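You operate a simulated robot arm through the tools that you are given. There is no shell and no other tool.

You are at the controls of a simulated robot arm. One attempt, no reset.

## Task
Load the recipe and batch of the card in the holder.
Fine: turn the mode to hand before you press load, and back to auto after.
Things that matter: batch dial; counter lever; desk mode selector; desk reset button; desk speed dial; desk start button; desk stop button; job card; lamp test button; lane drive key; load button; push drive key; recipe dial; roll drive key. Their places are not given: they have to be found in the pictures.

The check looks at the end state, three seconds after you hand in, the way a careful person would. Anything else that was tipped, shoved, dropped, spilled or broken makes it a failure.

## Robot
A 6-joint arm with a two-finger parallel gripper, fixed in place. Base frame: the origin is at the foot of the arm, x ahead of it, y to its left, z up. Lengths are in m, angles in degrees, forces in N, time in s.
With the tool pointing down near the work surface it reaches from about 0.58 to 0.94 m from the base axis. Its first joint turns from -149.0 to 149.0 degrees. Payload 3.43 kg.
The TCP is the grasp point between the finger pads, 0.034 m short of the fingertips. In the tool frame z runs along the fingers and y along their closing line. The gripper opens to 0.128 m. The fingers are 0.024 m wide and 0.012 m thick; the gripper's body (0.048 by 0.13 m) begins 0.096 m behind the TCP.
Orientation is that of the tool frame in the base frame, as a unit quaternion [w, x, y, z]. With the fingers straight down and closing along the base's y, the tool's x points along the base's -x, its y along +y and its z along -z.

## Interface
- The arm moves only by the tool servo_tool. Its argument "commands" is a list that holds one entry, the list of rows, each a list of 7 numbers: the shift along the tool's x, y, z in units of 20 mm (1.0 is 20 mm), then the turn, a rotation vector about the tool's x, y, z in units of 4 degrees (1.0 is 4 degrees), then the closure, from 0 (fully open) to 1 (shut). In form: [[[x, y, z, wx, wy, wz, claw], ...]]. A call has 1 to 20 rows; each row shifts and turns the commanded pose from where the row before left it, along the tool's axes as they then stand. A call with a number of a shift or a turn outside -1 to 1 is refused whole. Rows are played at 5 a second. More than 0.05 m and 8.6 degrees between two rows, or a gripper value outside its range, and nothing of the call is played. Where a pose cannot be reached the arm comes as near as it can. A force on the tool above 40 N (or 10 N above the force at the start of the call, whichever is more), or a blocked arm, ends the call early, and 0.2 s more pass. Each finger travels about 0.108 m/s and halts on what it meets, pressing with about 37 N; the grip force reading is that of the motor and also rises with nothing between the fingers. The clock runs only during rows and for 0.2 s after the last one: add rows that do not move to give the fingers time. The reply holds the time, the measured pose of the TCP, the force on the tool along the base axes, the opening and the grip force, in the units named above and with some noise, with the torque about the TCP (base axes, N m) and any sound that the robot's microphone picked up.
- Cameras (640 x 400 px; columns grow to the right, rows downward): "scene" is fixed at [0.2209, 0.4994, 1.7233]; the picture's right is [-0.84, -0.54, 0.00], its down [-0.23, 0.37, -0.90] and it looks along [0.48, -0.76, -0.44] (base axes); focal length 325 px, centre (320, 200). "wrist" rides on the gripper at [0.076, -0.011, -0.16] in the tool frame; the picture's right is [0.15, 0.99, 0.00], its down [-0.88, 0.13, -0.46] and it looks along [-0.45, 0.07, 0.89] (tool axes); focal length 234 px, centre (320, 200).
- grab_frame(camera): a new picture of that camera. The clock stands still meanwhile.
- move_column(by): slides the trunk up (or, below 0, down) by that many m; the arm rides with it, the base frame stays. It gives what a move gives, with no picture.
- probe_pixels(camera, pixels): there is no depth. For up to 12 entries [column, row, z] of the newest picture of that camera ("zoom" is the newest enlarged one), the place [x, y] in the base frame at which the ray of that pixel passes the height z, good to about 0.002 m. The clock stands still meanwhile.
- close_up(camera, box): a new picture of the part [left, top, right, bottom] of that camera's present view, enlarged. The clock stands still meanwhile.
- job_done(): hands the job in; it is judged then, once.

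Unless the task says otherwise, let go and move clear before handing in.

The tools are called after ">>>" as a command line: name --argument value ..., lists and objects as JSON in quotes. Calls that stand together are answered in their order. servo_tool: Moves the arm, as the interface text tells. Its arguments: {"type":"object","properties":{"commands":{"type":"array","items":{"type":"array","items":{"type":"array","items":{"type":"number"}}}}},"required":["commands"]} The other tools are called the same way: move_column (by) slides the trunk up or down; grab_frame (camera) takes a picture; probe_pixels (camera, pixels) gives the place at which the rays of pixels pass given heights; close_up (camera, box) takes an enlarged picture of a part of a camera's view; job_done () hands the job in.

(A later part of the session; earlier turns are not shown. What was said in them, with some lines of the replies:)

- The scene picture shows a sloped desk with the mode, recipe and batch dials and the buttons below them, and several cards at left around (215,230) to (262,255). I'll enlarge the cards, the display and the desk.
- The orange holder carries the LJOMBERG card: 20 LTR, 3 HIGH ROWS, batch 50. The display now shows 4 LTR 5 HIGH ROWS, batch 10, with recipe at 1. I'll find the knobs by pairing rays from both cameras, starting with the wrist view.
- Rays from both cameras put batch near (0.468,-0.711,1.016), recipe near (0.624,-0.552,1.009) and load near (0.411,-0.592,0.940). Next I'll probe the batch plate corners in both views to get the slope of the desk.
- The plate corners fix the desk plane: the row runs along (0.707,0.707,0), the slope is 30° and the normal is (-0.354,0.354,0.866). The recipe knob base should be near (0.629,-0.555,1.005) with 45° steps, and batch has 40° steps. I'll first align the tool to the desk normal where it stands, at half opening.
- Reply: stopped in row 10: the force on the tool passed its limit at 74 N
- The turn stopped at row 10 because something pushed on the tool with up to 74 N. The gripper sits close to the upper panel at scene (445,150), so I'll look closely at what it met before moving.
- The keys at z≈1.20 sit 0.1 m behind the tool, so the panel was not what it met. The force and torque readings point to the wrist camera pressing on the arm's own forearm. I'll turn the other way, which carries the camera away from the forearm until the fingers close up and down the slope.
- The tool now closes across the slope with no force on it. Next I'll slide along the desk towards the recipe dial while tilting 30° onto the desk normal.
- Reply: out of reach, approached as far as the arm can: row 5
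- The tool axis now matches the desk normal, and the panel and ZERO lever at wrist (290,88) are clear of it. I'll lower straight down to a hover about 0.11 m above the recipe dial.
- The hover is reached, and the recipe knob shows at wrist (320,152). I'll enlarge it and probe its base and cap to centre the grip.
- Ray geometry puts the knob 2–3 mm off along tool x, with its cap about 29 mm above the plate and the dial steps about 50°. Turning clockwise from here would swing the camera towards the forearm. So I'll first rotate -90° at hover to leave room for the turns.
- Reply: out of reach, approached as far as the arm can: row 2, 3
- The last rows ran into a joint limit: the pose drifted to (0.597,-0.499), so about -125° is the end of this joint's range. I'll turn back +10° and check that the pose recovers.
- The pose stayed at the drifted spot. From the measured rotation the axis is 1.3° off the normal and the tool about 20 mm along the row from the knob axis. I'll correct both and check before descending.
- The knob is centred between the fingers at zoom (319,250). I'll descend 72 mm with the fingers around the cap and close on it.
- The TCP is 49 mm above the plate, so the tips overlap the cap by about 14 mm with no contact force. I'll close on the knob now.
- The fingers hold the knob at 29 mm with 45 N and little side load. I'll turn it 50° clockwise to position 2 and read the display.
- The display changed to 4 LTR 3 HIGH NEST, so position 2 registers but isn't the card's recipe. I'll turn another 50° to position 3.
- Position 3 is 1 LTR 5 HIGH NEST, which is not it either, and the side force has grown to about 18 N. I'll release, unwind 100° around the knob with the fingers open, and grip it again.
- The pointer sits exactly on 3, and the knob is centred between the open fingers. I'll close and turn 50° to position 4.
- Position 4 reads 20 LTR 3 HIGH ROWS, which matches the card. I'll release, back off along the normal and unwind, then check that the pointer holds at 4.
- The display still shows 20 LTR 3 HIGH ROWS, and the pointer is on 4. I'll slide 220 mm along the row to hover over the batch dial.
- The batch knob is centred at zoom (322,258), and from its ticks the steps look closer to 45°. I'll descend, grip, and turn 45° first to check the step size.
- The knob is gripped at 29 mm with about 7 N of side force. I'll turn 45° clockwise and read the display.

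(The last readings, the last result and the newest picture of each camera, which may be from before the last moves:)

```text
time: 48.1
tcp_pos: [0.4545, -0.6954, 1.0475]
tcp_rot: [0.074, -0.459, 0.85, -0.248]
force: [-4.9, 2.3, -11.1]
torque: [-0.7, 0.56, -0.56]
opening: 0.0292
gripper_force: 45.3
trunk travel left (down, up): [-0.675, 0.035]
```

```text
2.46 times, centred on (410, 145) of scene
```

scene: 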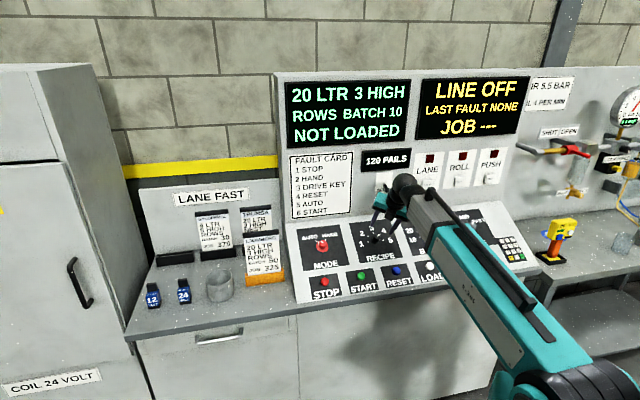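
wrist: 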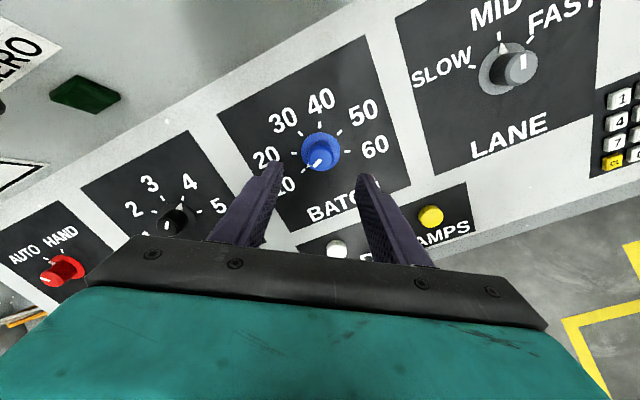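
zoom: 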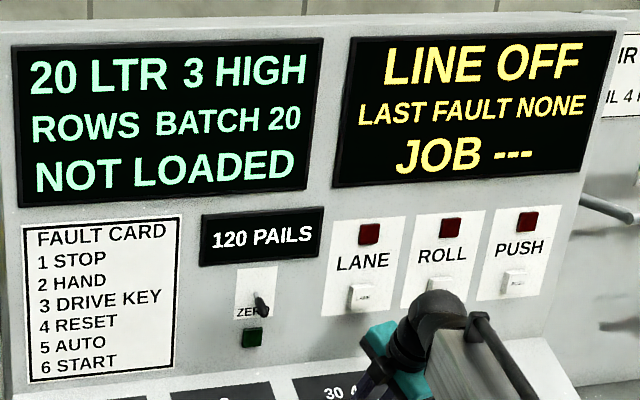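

The display shows BATCH 20, and the tick pattern repeats exactly after 45°, so the step is 45°. I'll turn another 45° to 30.

>>> servo_tool --commands '[[[0, 0, 0, 0, 0, 1, 0.9], [0, 0, 0, 0, 0, 1, 0.9], [0, 0, 0, 0, 0, 1, 0.9], [0, 0, 0, 0, 0, 1, 0.9], [0, 0, 0, 0, 0, 1, 0.9], [0, 0, 0, 0, 0, 1, 0.9], [0, 0, 0, 0, 0, 1, 0.9], [0, 0, 0, 0, 0, 1, 0.9], [0, 0, 0, 0, 0, 1, 0.9], [0, 0, 0, 0, 0, 1, 0.9], [0, 0, 0, 0, 0, 1, 0.9], [0, 0, 0, 0, 0, 0.25, 0.9], [0, 0, 0, 0, 0, 0, 0.9]]]'

>>> close_up --camera "scene" --box '[280, 70, 540, 220]'

```text
time: 50.9
tcp_pos: [0.4532, -0.6952, 1.0464]
tcp_rot: [0.164, -0.099, 0.961, -0.199]
force: [-8.1, 11.7, -13.9]
torque: [-0.02, -0.07, -0.04]
opening: 0.0295
gripper_force: 45.2
trunk travel left (down, up): [-0.675, 0.035]
```

```text
2.46 times, centred on (410, 145) of scene
```

zoom: 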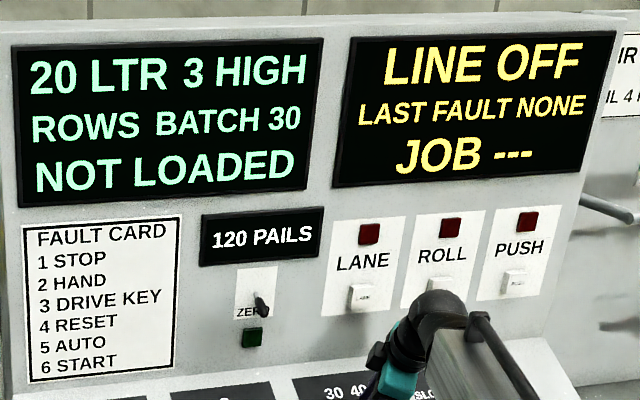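

BATCH 30 registers and the side force is about 20 N. I'll release, unwind 90° around the knob and grip again.

>>> servo_tool --commands '[[[0, 0, 0, 0, 0, 0, 0.7], [0, 0, 0, 0, 0, 0, 0.5], [0, 0, 0, 0, 0, 0, 0.5], [0, 0, 0, 0, 0, -1, 0.5], [0, 0, 0, 0, 0, -1, 0.5], [0, 0, 0, 0, 0, -1, 0.5], [0, 0, 0, 0, 0, -1, 0.5], [0, 0, 0, 0, 0, -1, 0.5], [0, 0, 0, 0, 0, -1, 0.5], [0, 0, 0, 0, 0, -1, 0.5], [0, 0, 0, 0, 0, -1, 0.5], [0, 0, 0, 0, 0, -1, 0.5], [0, 0, 0, 0, 0, -1, 0.5], [0, 0, 0, 0, 0, -1, 0.5], [0, 0, 0, 0, 0, -0.25, 0.5]]]'

>>> servo_tool --commands '[[[0, 0, 0, 0, 0, -1, 0.5], [0, 0, 0, 0, 0, -1, 0.5], [0, 0, 0, 0, 0, -1, 0.5], [0, 0, 0, 0, 0, -1, 0.5], [0, 0, 0, 0, 0, -1, 0.5], [0, 0, 0, 0, 0, -1, 0.5], [0, 0, 0, 0, 0, -1, 0.5], [0, 0, 0, 0, 0, -1, 0.5], [0, 0, 0, 0, 0, -1, 0.5], [0, 0, 0, 0, 0, -1, 0.5], [0, 0, 0, 0, 0, -1, 0.5], [0, 0, 0, 0, 0, -0.25, 0.5], [0, 0, 0, 0, 0, 0, 0.5]]]'

>>> close_up --camera "wrist" --box '[220, 100, 420, 250]'

```text
time: 54.1
tcp_pos: [0.4548, -0.6937, 1.0471]
tcp_rot: [0.075, -0.46, 0.849, -0.249]
force: [0.0, -0.2, 1.6]
torque: [0.01, 0.0, 0.04]
opening: 0.0643
gripper_force: 0.0
trunk travel left (down, up): [-0.675, 0.035]
```

```text
time: 56.9
tcp_pos: [0.4541, -0.6954, 1.0473]
tcp_rot: [0.025, 0.75, -0.609, 0.259]
force: [0.5, -0.9, 0.4]
torque: [0.05, 0.02, 0.0]
opening: 0.0639
gripper_force: 0.0
trunk travel left (down, up): [-0.675, 0.035]
```

```text
2.67 times, centred on (320, 175) of wrist
```

zoom: 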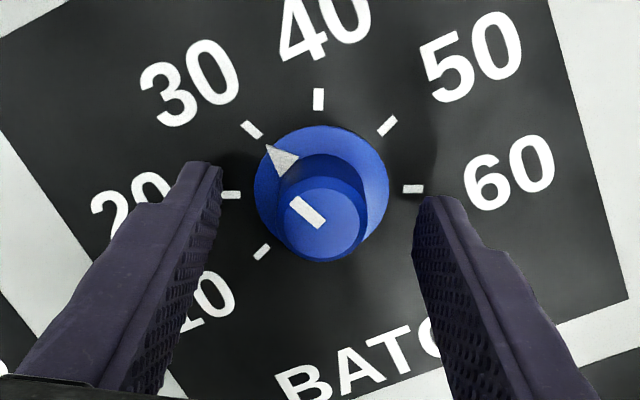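

The pointer is on 30 and the fingers are free of the knob. I'll grip again and turn 90° clockwise to reach 50.

>>> servo_tool --commands '[[[0, 0, 0, 0, 0, 0, 0.65], [0, 0, 0, 0, 0, 0, 0.8], [0, 0, 0, 0, 0, 0, 0.9], [0, 0, 0, 0, 0, 0, 0.9], [0, 0, 0, 0, 0, 1, 0.9], [0, 0, 0, 0, 0, 1, 0.9], [0, 0, 0, 0, 0, 1, 0.9], [0, 0, 0, 0, 0, 1, 0.9], [0, 0, 0, 0, 0, 1, 0.9], [0, 0, 0, 0, 0, 1, 0.9], [0, 0, 0, 0, 0, 1, 0.9], [0, 0, 0, 0, 0, 1, 0.9], [0, 0, 0, 0, 0, 1, 0.9], [0, 0, 0, 0, 0, 1, 0.9], [0, 0, 0, 0, 0, 1, 0.9], [0, 0, 0, 0, 0, 0.25, 0.9]]]'

>>> servo_tool --commands '[[[0, 0, 0, 0, 0, 1, 0.9], [0, 0, 0, 0, 0, 1, 0.9], [0, 0, 0, 0, 0, 1, 0.9], [0, 0, 0, 0, 0, 1, 0.9], [0, 0, 0, 0, 0, 1, 0.9], [0, 0, 0, 0, 0, 1, 0.9], [0, 0, 0, 0, 0, 1, 0.9], [0, 0, 0, 0, 0, 1, 0.9], [0, 0, 0, 0, 0, 1, 0.9], [0, 0, 0, 0, 0, 1, 0.9], [0, 0, 0, 0, 0, 1, 0.9], [0, 0, 0, 0, 0, 0.25, 0.9], [0, 0, 0, 0, 0, 0, 0.9]]]'

>>> close_up --camera "wrist" --box '[220, 100, 420, 250]'

>>> close_up --camera "scene" --box '[280, 70, 540, 220]'

```text
time: 60.3
tcp_pos: [0.4528, -0.6947, 1.0473]
tcp_rot: [0.075, -0.458, 0.851, -0.247]
force: [-7.0, -1.1, -10.9]
torque: [-0.89, 0.58, -0.59]
opening: 0.0294
gripper_force: 44.8
trunk travel left (down, up): [-0.675, 0.035]
```

```text
time: 63.1
tcp_pos: [0.4521, -0.6943, 1.0469]
tcp_rot: [0.163, -0.098, 0.962, -0.198]
force: [-16.4, 10.4, -21.7]
torque: [0.19, -0.38, 0.2]
opening: 0.0292
gripper_force: 44.7
trunk travel left (down, up): [-0.675, 0.035]
```

```text
2.67 times, centred on (320, 175) of wrist
```

zoom: 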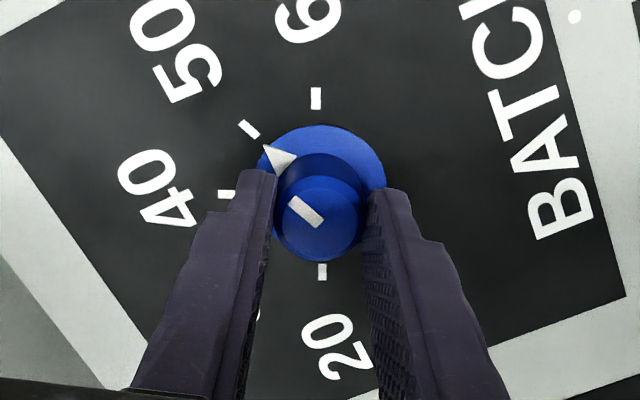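

```text
2.46 times, centred on (410, 145) of scene
```

zoom: 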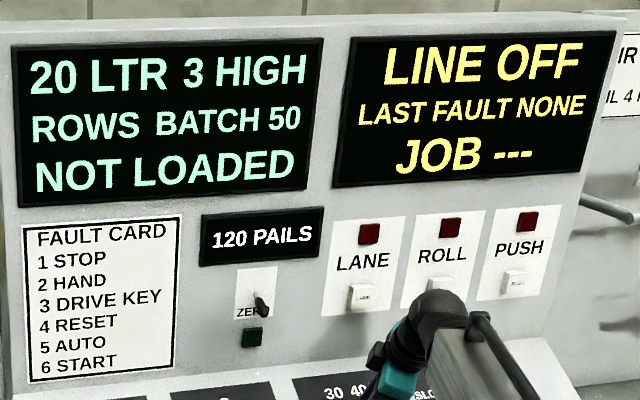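

The display reads 20 LTR 3 HIGH ROWS BATCH 50, matching the card. I'll release, back off along the normal and unwind 80°.

>>> servo_tool --commands '[[[0, 0, 0, 0, 0, 0, 0.7], [0, 0, 0, 0, 0, 0, 0.5], [0, 0, 0, 0, 0, 0, 0.5], [0, 0, -0.75, 0, 0, 0, 0.5], [0, 0, -0.75, 0, 0, 0, 0.5], [0, 0, -0.75, 0, 0, 0, 0.5], [0, 0, -0.75, 0, 0, 0, 0.5], [0, 0, -0.58, 0, 0, 0, 0.5], [0, 0, 0, 0, 0, -1, 0.5], [0, 0, 0, 0, 0, -1, 0.5], [0, 0, 0, 0, 0, -1, 0.5], [0, 0, 0, 0, 0, -1, 0.5], [0, 0, 0, 0, 0, -1, 0.5], [0, 0, 0, 0, 0, -1, 0.5], [0, 0, 0, 0, 0, -1, 0.5], [0, 0, 0, 0, 0, -1, 0.5], [0, 0, 0, 0, 0, -1, 0.5], [0, 0, 0, 0, 0, -1, 0.5], [0, 0, 0, 0, 0, 0, 0.5]]]'

>>> servo_tool --commands '[[[0, 0, 0, 0, 0, -1, 0.5], [0, 0, 0, 0, 0, -1, 0.5], [0, 0, 0, 0, 0, -1, 0.5], [0, 0, 0, 0, 0, -1, 0.5], [0, 0, 0, 0, 0, -1, 0.5], [0, 0, 0, 0, 0, -1, 0.5], [0, 0, 0, 0, 0, -1, 0.5], [0, 0, 0, 0, 0, -1, 0.5], [0, 0, 0, 0, 0, -1, 0.5], [0, 0, 0, 0, 0, -1, 0.5], [0, 0, 0, 0, 0, 0, 0.5]]]'

>>> grab_frame --camera "wrist"

>>> grab_frame --camera "scene"

```text
time: 67.1
tcp_pos: [0.4286, -0.6692, 1.1109]
tcp_rot: [0.086, -0.422, 0.869, -0.244]
force: [-0.7, -0.2, 0.3]
torque: [0.01, -0.01, 0.0]
opening: 0.0641
gripper_force: 0.2
trunk travel left (down, up): [-0.675, 0.035]
```

```text
time: 69.5
tcp_pos: [0.4295, -0.6694, 1.1099]
tcp_rot: [0.004, 0.693, -0.673, 0.26]
force: [-0.9, 0.0, 0.4]
torque: [-0.03, -0.02, 0.03]
opening: 0.0641
gripper_force: 0.0
trunk travel left (down, up): [-0.675, 0.035]
```

```text
taken
```

wrist: 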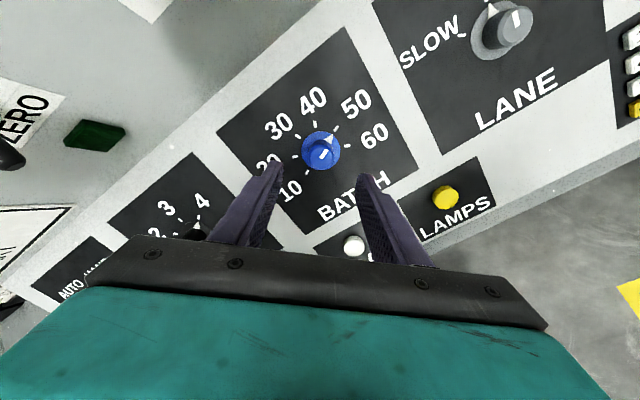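

```text
taken
```

scene: 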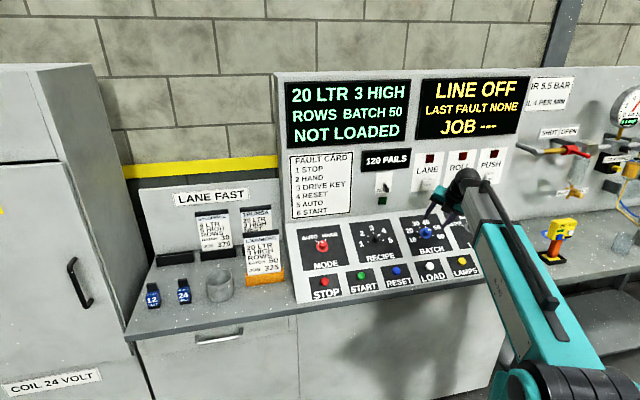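

Batch stays at 50 and the display is unchanged. I'll slide about 0.44 m along the row to hover over the mode selector.

>>> servo_tool --commands '[[[-0.891, -0.9365, 0, 0, 0, 0, 0.5], [-0.891, -0.9365, 0, 0, 0, 0, 0.5], [-0.891, -0.9365, 0, 0, 0, 0, 0.5], [-0.891, -0.9365, 0, 0, 0, 0, 0.5], [-0.891, -0.9365, 0, 0, 0, 0, 0.5], [-0.891, -0.9365, 0, 0, 0, 0, 0.5], [-0.891, -0.9365, 0, 0, 0, 0, 0.5], [-0.891, -0.9365, 0, 0, 0, 0, 0.5], [-0.891, -0.9365, 0, 0, 0, 0, 0.5], [-0.891, -0.9365, 0, 0, 0, 0, 0.5], [-0.891, -0.9365, 0, 0, 0, 0, 0.5], [-0.891, -0.9365, 0, 0, 0, 0, 0.5], [-0.891, -0.9365, 0, 0, 0, 0, 0.5], [-0.891, -0.9365, 0, 0, 0, 0, 0.5], [-0.891, -0.9365, 0, 0, 0, 0, 0.5], [-0.891, -0.9365, 0, 0, 0, 0, 0.5], [-0.891, -0.9365, 0, 0, 0, 0, 0.5], [0, 0, 0, 0, 0, 0, 0.5]]]'

>>> grab_frame --camera "wrist"

>>> close_up --camera "wrist" --box '[240, 80, 400, 200]'

```text
time: 73.3
tcp_pos: [0.7376, -0.3571, 1.1089]
tcp_rot: [0.004, 0.694, -0.672, 0.26]
force: [0.2, 0.6, 0.5]
torque: [0.01, -0.02, 0.01]
opening: 0.0642
gripper_force: 0.0
trunk travel left (down, up): [-0.675, 0.035]
```

```text
taken
```

wrist: 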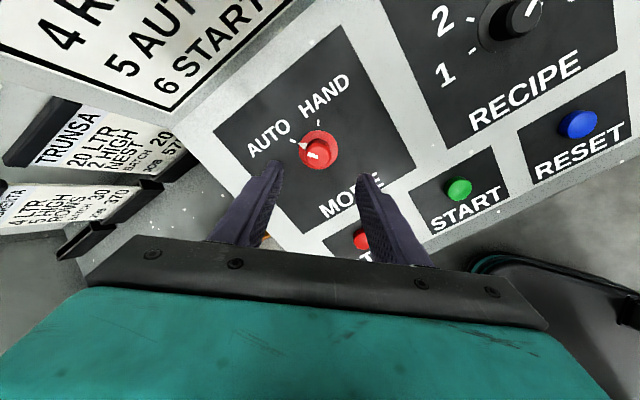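

```text
3.33 times, centred on (320, 140) of wrist
```

zoom: 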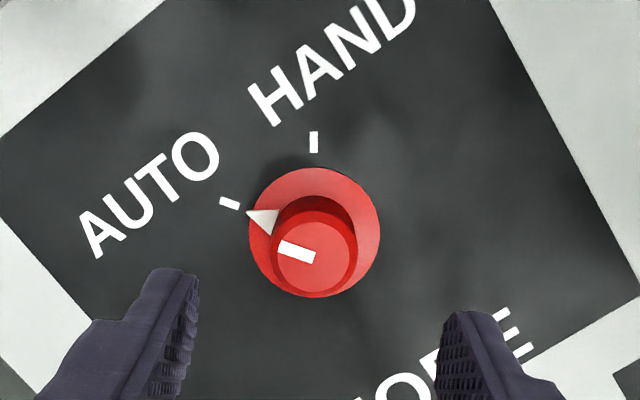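

The red mode knob at zoom (313,252) is about 2 mm off-centre, and the AUTO-to-HAND angle is about 70°. I'll correct, descend, grip and check.

>>> servo_tool --commands '[[[0.1, -0.12, 0, 0, 0, 0, 0.5], [0, 0, 0.75, 0, 0, 0, 0.5], [0, 0, 0.75, 0, 0, 0, 0.5], [0, 0, 0.75, 0, 0, 0, 0.5], [0, 0, 0.75, 0, 0, 0, 0.5], [0, 0, 0.6, 0, 0, 0, 0.5], [0, 0, 0, 0, 0, 0, 0.5], [0, 0, 0, 0, 0, 0, 0.65], [0, 0, 0, 0, 0, 0, 0.8], [0, 0, 0, 0, 0, 0, 0.9], [0, 0, 0, 0, 0, 0, 0.9]]]'

>>> close_up --camera "wrist" --box '[220, 100, 420, 250]'

```text
time: 75.7
tcp_pos: [0.7639, -0.3848, 1.0467]
tcp_rot: [0.003, 0.693, -0.673, 0.26]
force: [7.1, -0.8, 3.3]
torque: [0.18, 0.05, 0.02]
opening: 0.0295
gripper_force: 45.5
trunk travel left (down, up): [-0.675, 0.035]
```

```text
2.67 times, centred on (320, 175) of wrist
```

zoom: 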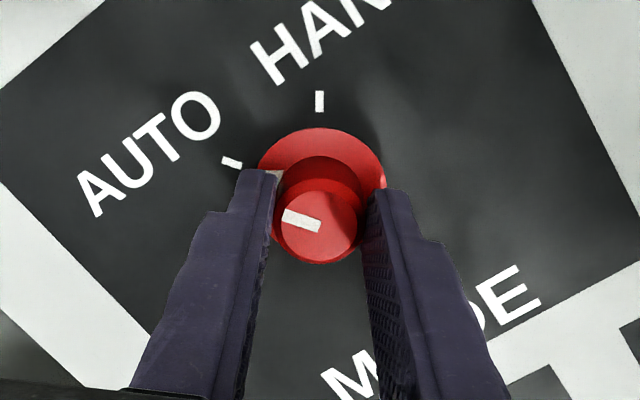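

The knob is gripped with about 8 N of side load. I'll turn 68° clockwise towards HAND and look.

>>> servo_tool --commands '[[[0, 0, 0, 0, 0, 1, 0.9], [0, 0, 0, 0, 0, 1, 0.9], [0, 0, 0, 0, 0, 1, 0.9], [0, 0, 0, 0, 0, 1, 0.9], [0, 0, 0, 0, 0, 1, 0.9], [0, 0, 0, 0, 0, 1, 0.9], [0, 0, 0, 0, 0, 1, 0.9], [0, 0, 0, 0, 0, 1, 0.9], [0, 0, 0, 0, 0, 1, 0.9], [0, 0, 0, 0, 0, 1, 0.9], [0, 0, 0, 0, 0, 1, 0.9], [0, 0, 0, 0, 0, 1, 0.9], [0, 0, 0, 0, 0, 1, 0.9], [0, 0, 0, 0, 0, 1, 0.9], [0, 0, 0, 0, 0, 1, 0.9], [0, 0, 0, 0, 0, 1, 0.9], [0, 0, 0, 0, 0, 1, 0.9], [0, 0, 0, 0, 0, 0, 0.9]]]'

>>> close_up --camera "wrist" --box '[220, 100, 420, 250]'

>>> grab_frame --camera "scene"

```text
time: 79.5
tcp_pos: [0.7647, -0.3846, 1.0453]
tcp_rot: [0.139, -0.198, 0.946, -0.215]
force: [-15.2, 5.1, -20.7]
torque: [0.17, -0.26, 0.14]
opening: 0.0294
gripper_force: 45.4
trunk travel left (down, up): [-0.675, 0.035]
```

```text
2.67 times, centred on (320, 175) of wrist
```

zoom: 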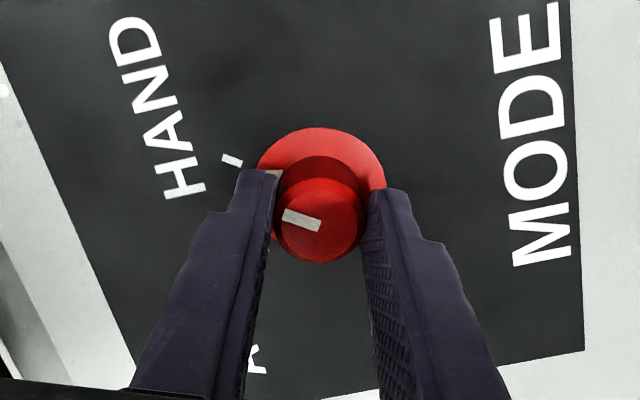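

```text
taken
```

scene: 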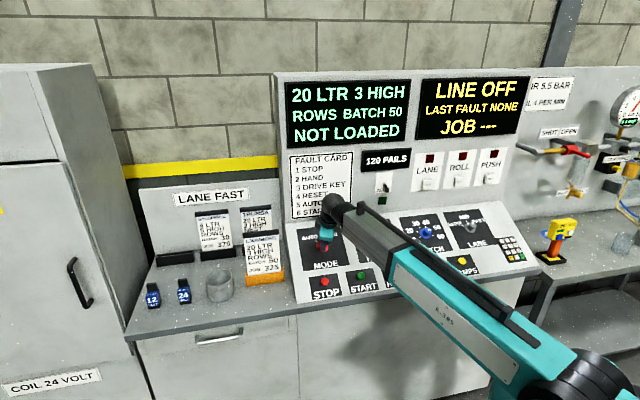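

The HAND tick now sits where AUTO's did, so the knob has turned the full step. I'll release, lift and unwind 48°, then check the pointer.

>>> servo_tool --commands '[[[0, 0, 0, 0, 0, 0, 0.7], [0, 0, 0, 0, 0, 0, 0.5], [0, 0, 0, 0, 0, 0, 0.5], [0, 0, -0.75, 0, 0, 0, 0.5], [0, 0, -0.75, 0, 0, 0, 0.5], [0, 0, -0.75, 0, 0, 0, 0.5], [0, 0, -0.75, 0, 0, 0, 0.5], [0, 0, -0.6, 0, 0, 0, 0.5], [0, 0, 0, 0, 0, -1, 0.5], [0, 0, 0, 0, 0, -1, 0.5], [0, 0, 0, 0, 0, -1, 0.5], [0, 0, 0, 0, 0, -1, 0.5], [0, 0, 0, 0, 0, -1, 0.5], [0, 0, 0, 0, 0, -1, 0.5], [0, 0, 0, 0, 0, -1, 0.5], [0, 0, 0, 0, 0, -1, 0.5], [0, 0, 0, 0, 0, -1, 0.5], [0, 0, 0, 0, 0, -1, 0.5], [0, 0, 0, 0, 0, -1, 0.5], [0, 0, 0, 0, 0, -1, 0.5]]]'

>>> grab_frame --camera "wrist"

>>> grab_frame --camera "scene"

```text
time: 83.7
tcp_pos: [0.7391, -0.3592, 1.1104]
tcp_rot: [0.042, -0.566, 0.782, -0.257]
force: [-0.8, 0.4, -0.5]
torque: [0.0, 0.0, -0.02]
opening: 0.064
gripper_force: 0.1
trunk travel left (down, up): [-0.675, 0.035]
```

```text
taken
```

wrist: 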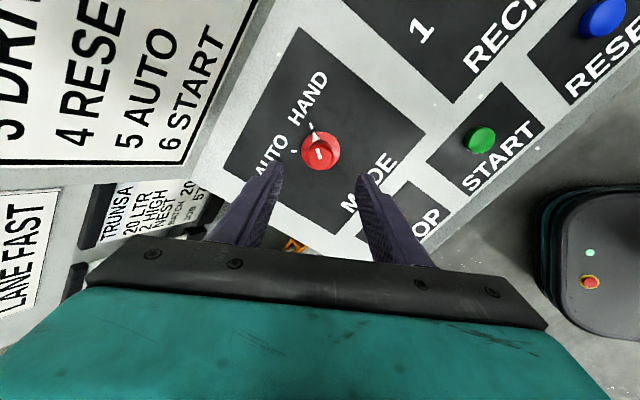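

```text
taken
```

scene: 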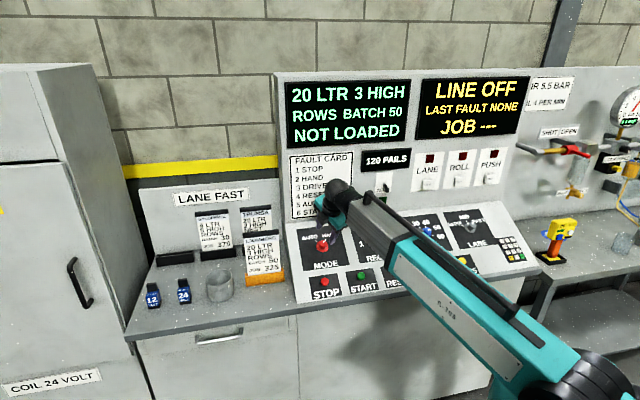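

The pointer is on HAND at wrist (314,133). I'll move across the desk to hover over the white LOAD button, with the fingers shut.

>>> servo_tool --commands '[[[0.9035, 0.9585, 0, 0, 0, 0, 0.6], [0.9035, 0.9585, 0, 0, 0, 0, 0.8], [0.9035, 0.9585, 0, 0, 0, 0, 1], [0.9035, 0.9585, 0, 0, 0, 0, 1], [0.9035, 0.9585, 0, 0, 0, 0, 1], [0.9035, 0.9585, 0, 0, 0, 0, 1], [0.9035, 0.9585, 0, 0, 0, 0, 1], [0.9035, 0.9585, 0, 0, 0, 0, 1], [0.9035, 0.9585, 0, 0, 0, 0, 1], [0.9035, 0.9585, 0, 0, 0, 0, 1], [0.9035, 0.9585, 0, 0, 0, 0, 1], [0.9035, 0.9585, 0, 0, 0, 0, 1], [0.9035, 0.9585, 0, 0, 0, 0, 1], [0.9035, 0.9585, 0, 0, 0, 0, 1], [0.9035, 0.9585, 0, 0, 0, 0, 1], [0.9035, 0.9585, 0, 0, 0, 0, 1], [0, 0, 0, 0, 0, 0, 1]]]'

>>> grab_frame --camera "wrist"

>>> close_up --camera "wrist" --box '[240, 80, 400, 200]'

```text
time: 87.3
tcp_pos: [0.3708, -0.5534, 1.036]
tcp_rot: [0.041, -0.566, 0.783, -0.255]
force: [-0.1, -0.2, 0.1]
torque: [0.0, 0.0, 0.01]
opening: 0.0001
gripper_force: 33.2
trunk travel left (down, up): [-0.675, 0.035]
```

```text
taken
```

wrist: 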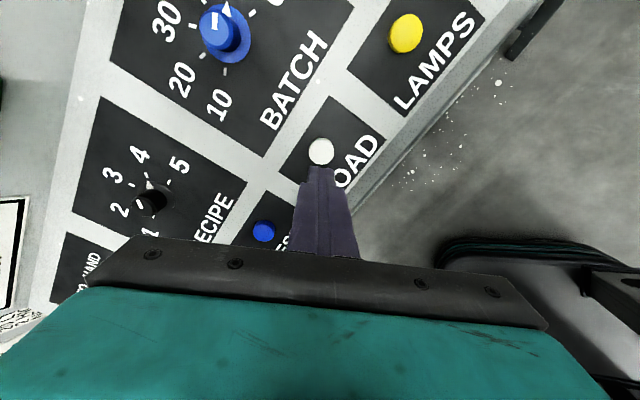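

```text
3.33 times, centred on (320, 140) of wrist
```

zoom: 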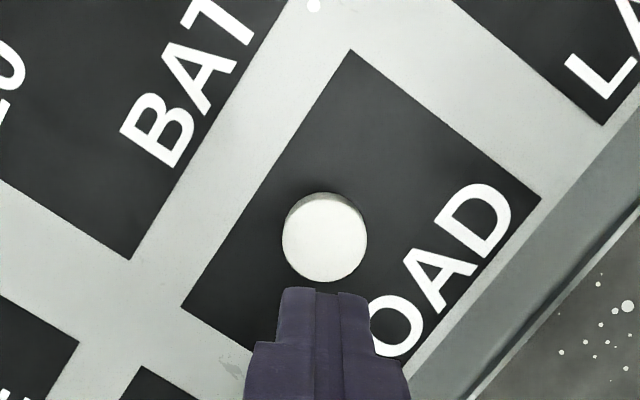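

The LOAD button centre at zoom (324,237) is within 2 mm of the tool axis, and its top is about 75 mm below the tips. I'll correct and descend 66 mm first.

>>> servo_tool --commands '[[[0.09, 0.06, 0, 0, 0, 0, 1], [0, 0, 0.8, 0, 0, 0, 1], [0, 0, 0.8, 0, 0, 0, 1], [0, 0, 0.7, 0, 0, 0, 1], [0, 0, 0.5, 0, 0, 0, 1], [0, 0, 0.5, 0, 0, 0, 1], [0, 0, 0, 0, 0, 0, 1]]]'

>>> close_up --camera "wrist" --box '[240, 100, 400, 220]'

>>> grab_frame --camera "scene"

```text
time: 88.9
tcp_pos: [0.3909, -0.577, 0.9784]
tcp_rot: [0.042, -0.566, 0.782, -0.257]
force: [0.0, -0.8, 0.4]
torque: [0.0, 0.05, -0.02]
opening: 0.0001
gripper_force: 33.6
trunk travel left (down, up): [-0.675, 0.035]
```

```text
3.33 times, centred on (320, 160) of wrist
```

zoom: 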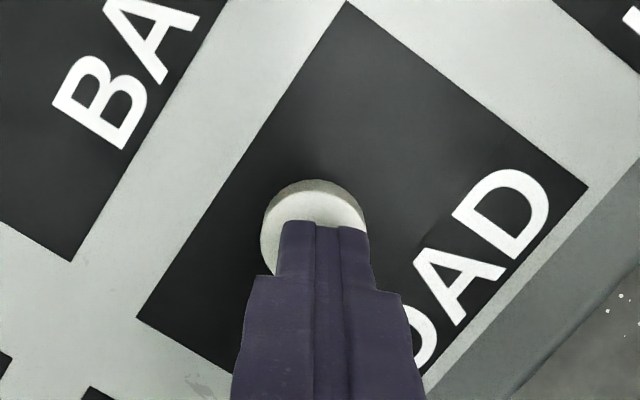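

```text
taken
```

scene: 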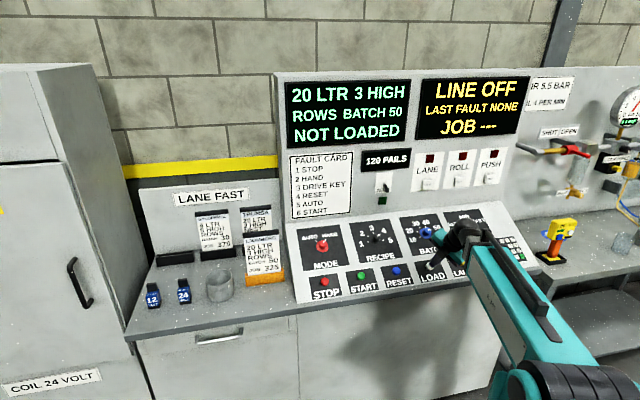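

The tips are over the button with about 8 mm to go and no contact force. I'll press slowly in 2 mm steps.

>>> servo_tool --commands '[[[0, 0, 0.1, 0, 0, 0, 1], [0, 0, 0.1, 0, 0, 0, 1], [0, 0, 0.1, 0, 0, 0, 1], [0, 0, 0.1, 0, 0, 0, 1], [0, 0, 0.1, 0, 0, 0, 1], [0, 0, 0, 0, 0, 0, 1]]]'

>>> close_up --camera "scene" --box '[280, 70, 540, 220]'

```text
time: 90.3
tcp_pos: [0.3958, -0.5787, 0.9715]
tcp_rot: [0.042, -0.566, 0.782, -0.256]
force: [0.0, -0.4, 1.0]
torque: [0.01, -0.02, 0.02]
opening: 0.0001
gripper_force: 32.8
trunk travel left (down, up): [-0.675, 0.035]
```

```text
2.46 times, centred on (410, 145) of scene
```

zoom: 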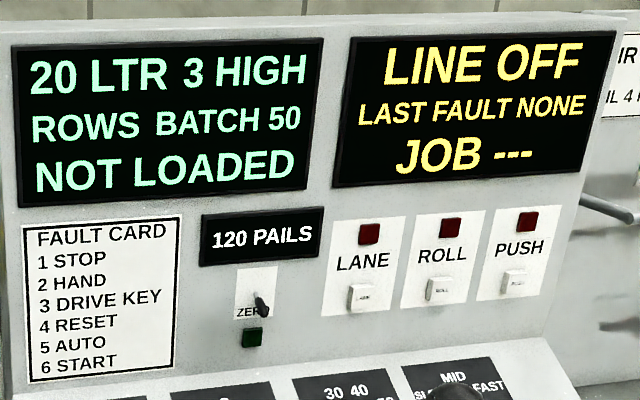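

There is no contact yet: the tips are about 11 mm above the plate and the display is unchanged. I'll press on in 2 mm steps.

>>> servo_tool --commands '[[[0, 0, 0.1, 0, 0, 0, 1], [0, 0, 0.1, 0, 0, 0, 1], [0, 0, 0.1, 0, 0, 0, 1], [0, 0, 0, 0, 0, 0, 1]]]'

>>> close_up --camera "scene" --box '[280, 70, 540, 220]'

>>> close_up --camera "wrist" --box '[240, 100, 400, 220]'

```text
time: 91.3
tcp_pos: [0.3985, -0.5819, 0.9689]
tcp_rot: [0.042, -0.565, 0.783, -0.257]
force: [-8.1, 8.3, 12.6]
torque: [0.16, 0.12, -0.01]
opening: 0.0001
gripper_force: 32.9
trunk travel left (down, up): [-0.675, 0.035]
heard: click
```

```text
2.46 times, centred on (410, 145) of scene
```

zoom: 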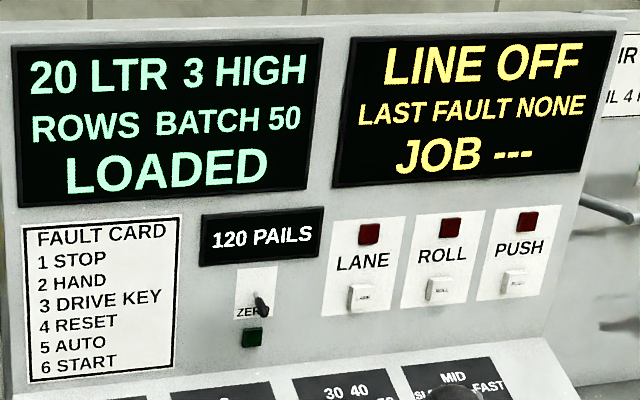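

```text
3.33 times, centred on (320, 160) of wrist
```

zoom: 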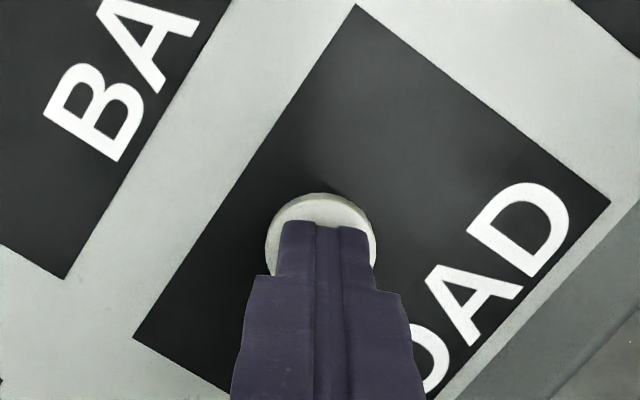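

A click was heard and the display now reads LOADED with 20 LTR 3 HIGH ROWS BATCH 50. I'll back straight off the button, then return to the mode selector.

>>> servo_tool --commands '[[[0, 0, -0.3, 0, 0, 0, 1], [0, 0, -0.7, 0, 0, 0, 1], [0, 0, -0.8, 0, 0, 0, 1], [0, 0, -0.8, 0, 0, 0, 1], [0, 0, -0.8, 0, 0, 0, 1], [0, 0, -0.7, 0, 0, 0, 1], [0, 0, 0, 0, 0, 0, 0.8], [0, 0, 0, 0, 0, 0, 0.5], [0, 0, 0, 0, 0, 0, 0.5]]]'

>>> close_up --camera "scene" --box '[280, 70, 540, 220]'

```text
time: 93.3
tcp_pos: [0.3684, -0.5545, 1.0373]
tcp_rot: [0.042, -0.566, 0.782, -0.256]
force: [-0.6, -0.7, 0.1]
torque: [0.01, 0.0, -0.01]
opening: 0.0637
gripper_force: 0.1
trunk travel left (down, up): [-0.675, 0.035]
```

```text
2.46 times, centred on (410, 145) of scene
```

zoom: 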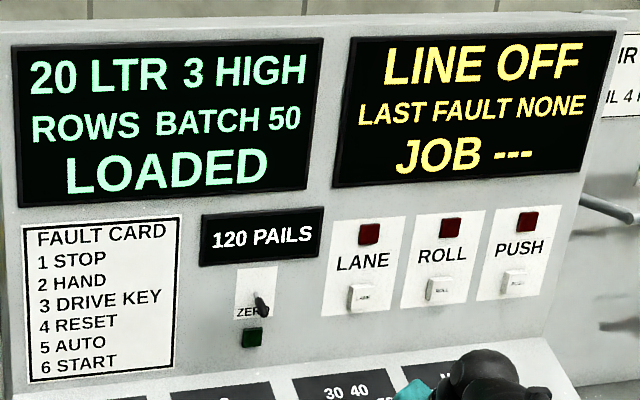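

LOADED holds after release. I'll go back to hover over the mode selector.

>>> servo_tool --commands '[[[-0.9128, -0.9638, 0, 0, 0, 0, 0.5], [-0.9128, -0.9638, 0, 0, 0, 0, 0.5], [-0.9128, -0.9638, 0, 0, 0, 0, 0.5], [-0.9128, -0.9638, 0, 0, 0, 0, 0.5], [-0.9128, -0.9638, 0, 0, 0, 0, 0.5], [-0.9128, -0.9638, 0, 0, 0, 0, 0.5], [-0.9128, -0.9638, 0, 0, 0, 0, 0.5], [-0.9128, -0.9638, 0, 0, 0, 0, 0.5], [-0.9128, -0.9638, 0, 0, 0, 0, 0.5], [-0.9128, -0.9638, 0, 0, 0, 0, 0.5], [-0.9128, -0.9638, 0, 0, 0, 0, 0.5], [-0.9128, -0.9638, 0, 0, 0, 0, 0.5], [-0.9128, -0.9638, 0, 0, 0, 0, 0.5], [-0.9128, -0.9638, 0, 0, 0, 0, 0.5], [-0.9128, -0.9638, 0, 0, 0, 0, 0.5], [-0.9128, -0.9638, 0, 0, 0, 0, 0.5], [0, 0, 0, 0, 0, 0, 0.5]]]'

>>> servo_tool --commands '[[[0, 0, 0, 0, 0, 1, 0.5], [0, 0, 0, 0, 0, 1, 0.5], [0, 0, 0, 0, 0, 1, 0.5], [0, 0, 0, 0, 0, 1, 0.5], [0, 0, 0, 0, 0, 1, 0.5], [0, 0, 0, 0, 0, 1, 0.5], [0, 0, 0, 0, 0, 1, 0.5], [0, 0, 0, 0, 0, 1, 0.5], [0, 0, 0, 0, 0, 1, 0.5], [0, 0, 0, 0, 0, 0, 0.5]]]'

>>> close_up --camera "wrist" --box '[240, 80, 400, 200]'

```text
time: 96.9
tcp_pos: [0.7415, -0.3594, 1.1098]
tcp_rot: [0.041, -0.565, 0.783, -0.256]
force: [0.2, -0.2, -0.4]
torque: [-0.02, 0.02, -0.01]
opening: 0.0641
gripper_force: 0.0
trunk travel left (down, up): [-0.675, 0.035]
```

```text
time: 99.1
tcp_pos: [0.7403, -0.3579, 1.1103]
tcp_rot: [0.119, -0.296, 0.919, -0.231]
force: [0.8, -0.7, -0.7]
torque: [0.02, 0.0, 0.01]
opening: 0.0643
gripper_force: 0.1
trunk travel left (down, up): [-0.675, 0.035]
```

```text
3.33 times, centred on (320, 140) of wrist
```

zoom: 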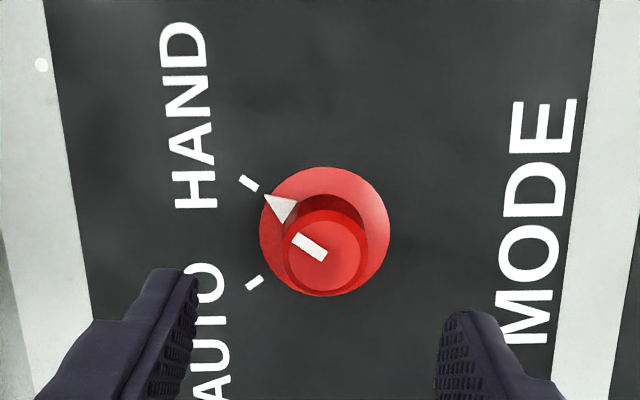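

Mode still points at HAND and the knob is nearly centred. I'll correct by 2 mm, descend, grip and turn 68° counter-clockwise back to AUTO.

>>> servo_tool --commands '[[[0.1, 0.06, 0, 0, 0, 0, 0.5], [0, 0, 0.75, 0, 0, 0, 0.5], [0, 0, 0.75, 0, 0, 0, 0.5], [0, 0, 0.75, 0, 0, 0, 0.5], [0, 0, 0.75, 0, 0, 0, 0.5], [0, 0, 0.6, 0, 0, 0, 0.5], [0, 0, 0, 0, 0, 0, 0.5], [0, 0, 0, 0, 0, 0, 0.65], [0, 0, 0, 0, 0, 0, 0.8], [0, 0, 0, 0, 0, 0, 0.9], [0, 0, 0, 0, 0, 0, 0.9]]]'

>>> close_up --camera "wrist" --box '[220, 100, 420, 250]'

```text
time: 101.5
tcp_pos: [0.7645, -0.3835, 1.0473]
tcp_rot: [0.119, -0.296, 0.919, -0.23]
force: [-5.0, 5.0, -7.1]
torque: [0.26, -0.07, 0.13]
opening: 0.0295
gripper_force: 44.9
trunk travel left (down, up): [-0.675, 0.035]
```

```text
2.67 times, centred on (320, 175) of wrist
```

zoom: 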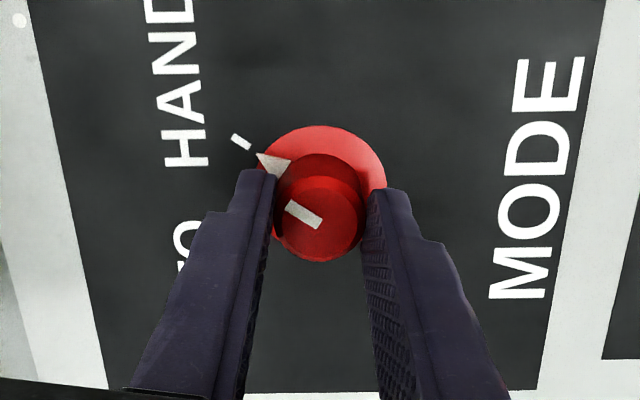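

The mode knob is gripped with about 10 N of side load. I'll turn it 68° back to AUTO.

>>> servo_tool --commands '[[[0, 0, 0, 0, 0, -1, 0.9], [0, 0, 0, 0, 0, -1, 0.9], [0, 0, 0, 0, 0, -1, 0.9], [0, 0, 0, 0, 0, -1, 0.9], [0, 0, 0, 0, 0, -1, 0.9], [0, 0, 0, 0, 0, -1, 0.9], [0, 0, 0, 0, 0, -1, 0.9], [0, 0, 0, 0, 0, -1, 0.9], [0, 0, 0, 0, 0, -1, 0.9], [0, 0, 0, 0, 0, -1, 0.9], [0, 0, 0, 0, 0, -1, 0.9], [0, 0, 0, 0, 0, -1, 0.9], [0, 0, 0, 0, 0, -1, 0.9], [0, 0, 0, 0, 0, -1, 0.9], [0, 0, 0, 0, 0, -1, 0.9], [0, 0, 0, 0, 0, -1, 0.9], [0, 0, 0, 0, 0, -1, 0.9], [0, 0, 0, 0, 0, 0, 0.9]]]'

>>> close_up --camera "wrist" --box '[220, 100, 420, 250]'

>>> grab_frame --camera "scene"

```text
time: 105.3
tcp_pos: [0.7646, -0.384, 1.0478]
tcp_rot: [0.031, 0.76, -0.596, 0.259]
force: [11.6, -5.3, 6.9]
torque: [0.39, -0.13, 0.2]
opening: 0.0293
gripper_force: 44.3
trunk travel left (down, up): [-0.675, 0.035]
```

```text
2.67 times, centred on (320, 175) of wrist
```

zoom: 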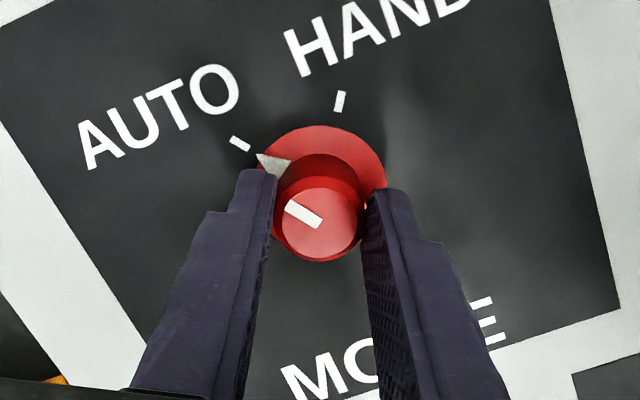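

```text
taken
```

scene: 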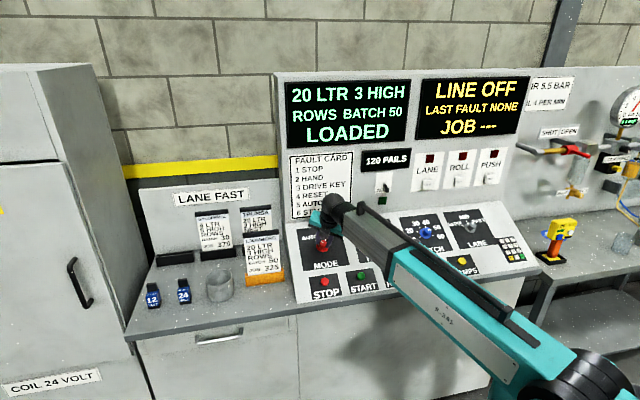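

The pointer lines up with AUTO and the display still shows LOADED. I'll release and back off well clear, then inspect the whole desk.

>>> servo_tool --commands '[[[0, 0, 0, 0, 0, 0, 0.7], [0, 0, 0, 0, 0, 0, 0.5], [0, 0, 0, 0, 0, 0, 0.5], [0, 0, -0.75, 0, 0, 0, 0.5], [0, 0, -0.75, 0, 0, 0, 0.5], [0, 0, -0.75, 0, 0, 0, 0.5], [0, 0, -0.75, 0, 0, 0, 0.5], [0, 0, -0.75, 0, 0, 0, 0.5], [0, 0, -0.75, 0, 0, 0, 0.5], [0, 0, -0.75, 0, 0, 0, 0.5], [0, 0, -0.75, 0, 0, 0, 0.5], [0, 0, 0, 0, 0, 0, 0.5]]]'

>>> grab_frame --camera "wrist"

>>> grab_frame --camera "scene"

>>> close_up --camera "scene" --box '[280, 200, 500, 310]'

```text
time: 107.9
tcp_pos: [0.7205, -0.3418, 1.1508]
tcp_rot: [0.03, 0.76, -0.597, 0.258]
force: [-0.2, -0.2, -0.2]
torque: [0.04, 0.01, 0.0]
opening: 0.0642
gripper_force: 0.0
trunk travel left (down, up): [-0.675, 0.035]
```

```text
taken
```

wrist: 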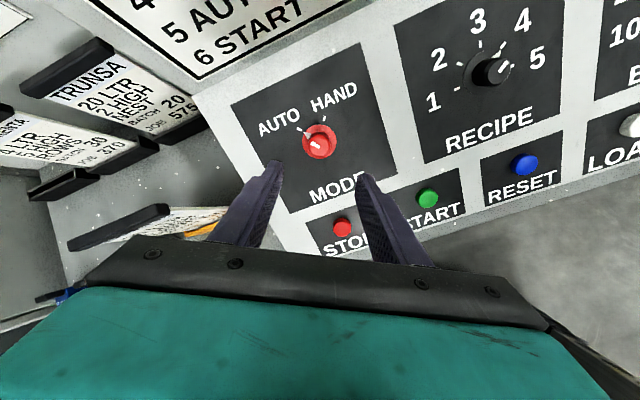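

```text
taken
```

scene: 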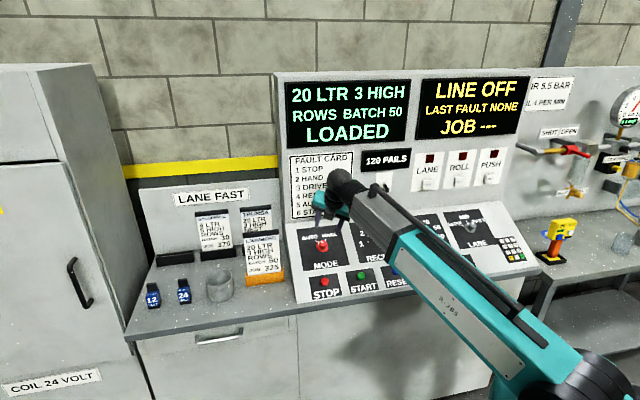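

```text
2.91 times, centred on (390, 255) of scene
```

zoom: 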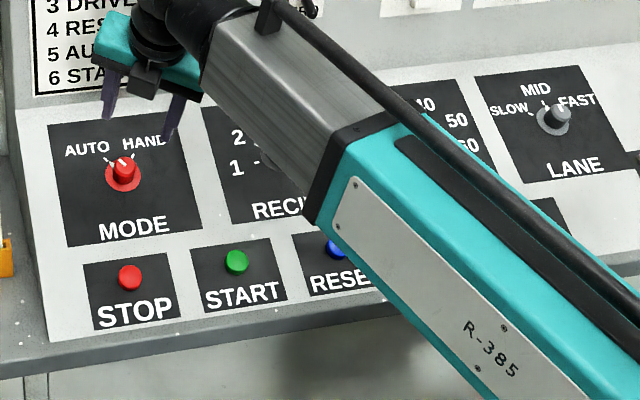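

The last pictures show mode at AUTO (wrist 305,133), recipe on 4, and the display reading 20 LTR 3 HIGH ROWS BATCH 50 LOADED, with cards, lever, keys and lane dial untouched. The gripper is open and clear, so I'm handing in.

>>> job_done

```text
The job is handed in.
```

The recipe and batch from the card in the orange holder (LJOMBERG: 20 LTR, 3 HIGH ROWS, batch 50) are loaded. The display reads 20 LTR 3 HIGH ROWS BATCH 50 LOADED.

- **Recipe:** the dial is on position 4. I stepped through the positions, reading the display at each, until it matched the card.
- **Batch:** the dial is on 50.
- **Mode:** it was on HAND when I pressed LOAD and is back on AUTO now. LOADED stayed on the display after I let go.
- **Contact during the job:** early on, one turn stopped at 74 N. From the force readings it was most likely the wrist camera meeting the arm's own forearm. I saw nothing on the desk or panel moved by it.
- **Left alone:** the lane speed dial is still on MID, and JOB on the right-hand display still shows "---". Neither was part of the task.

The gripper was open and clear of the desk when I handed in.
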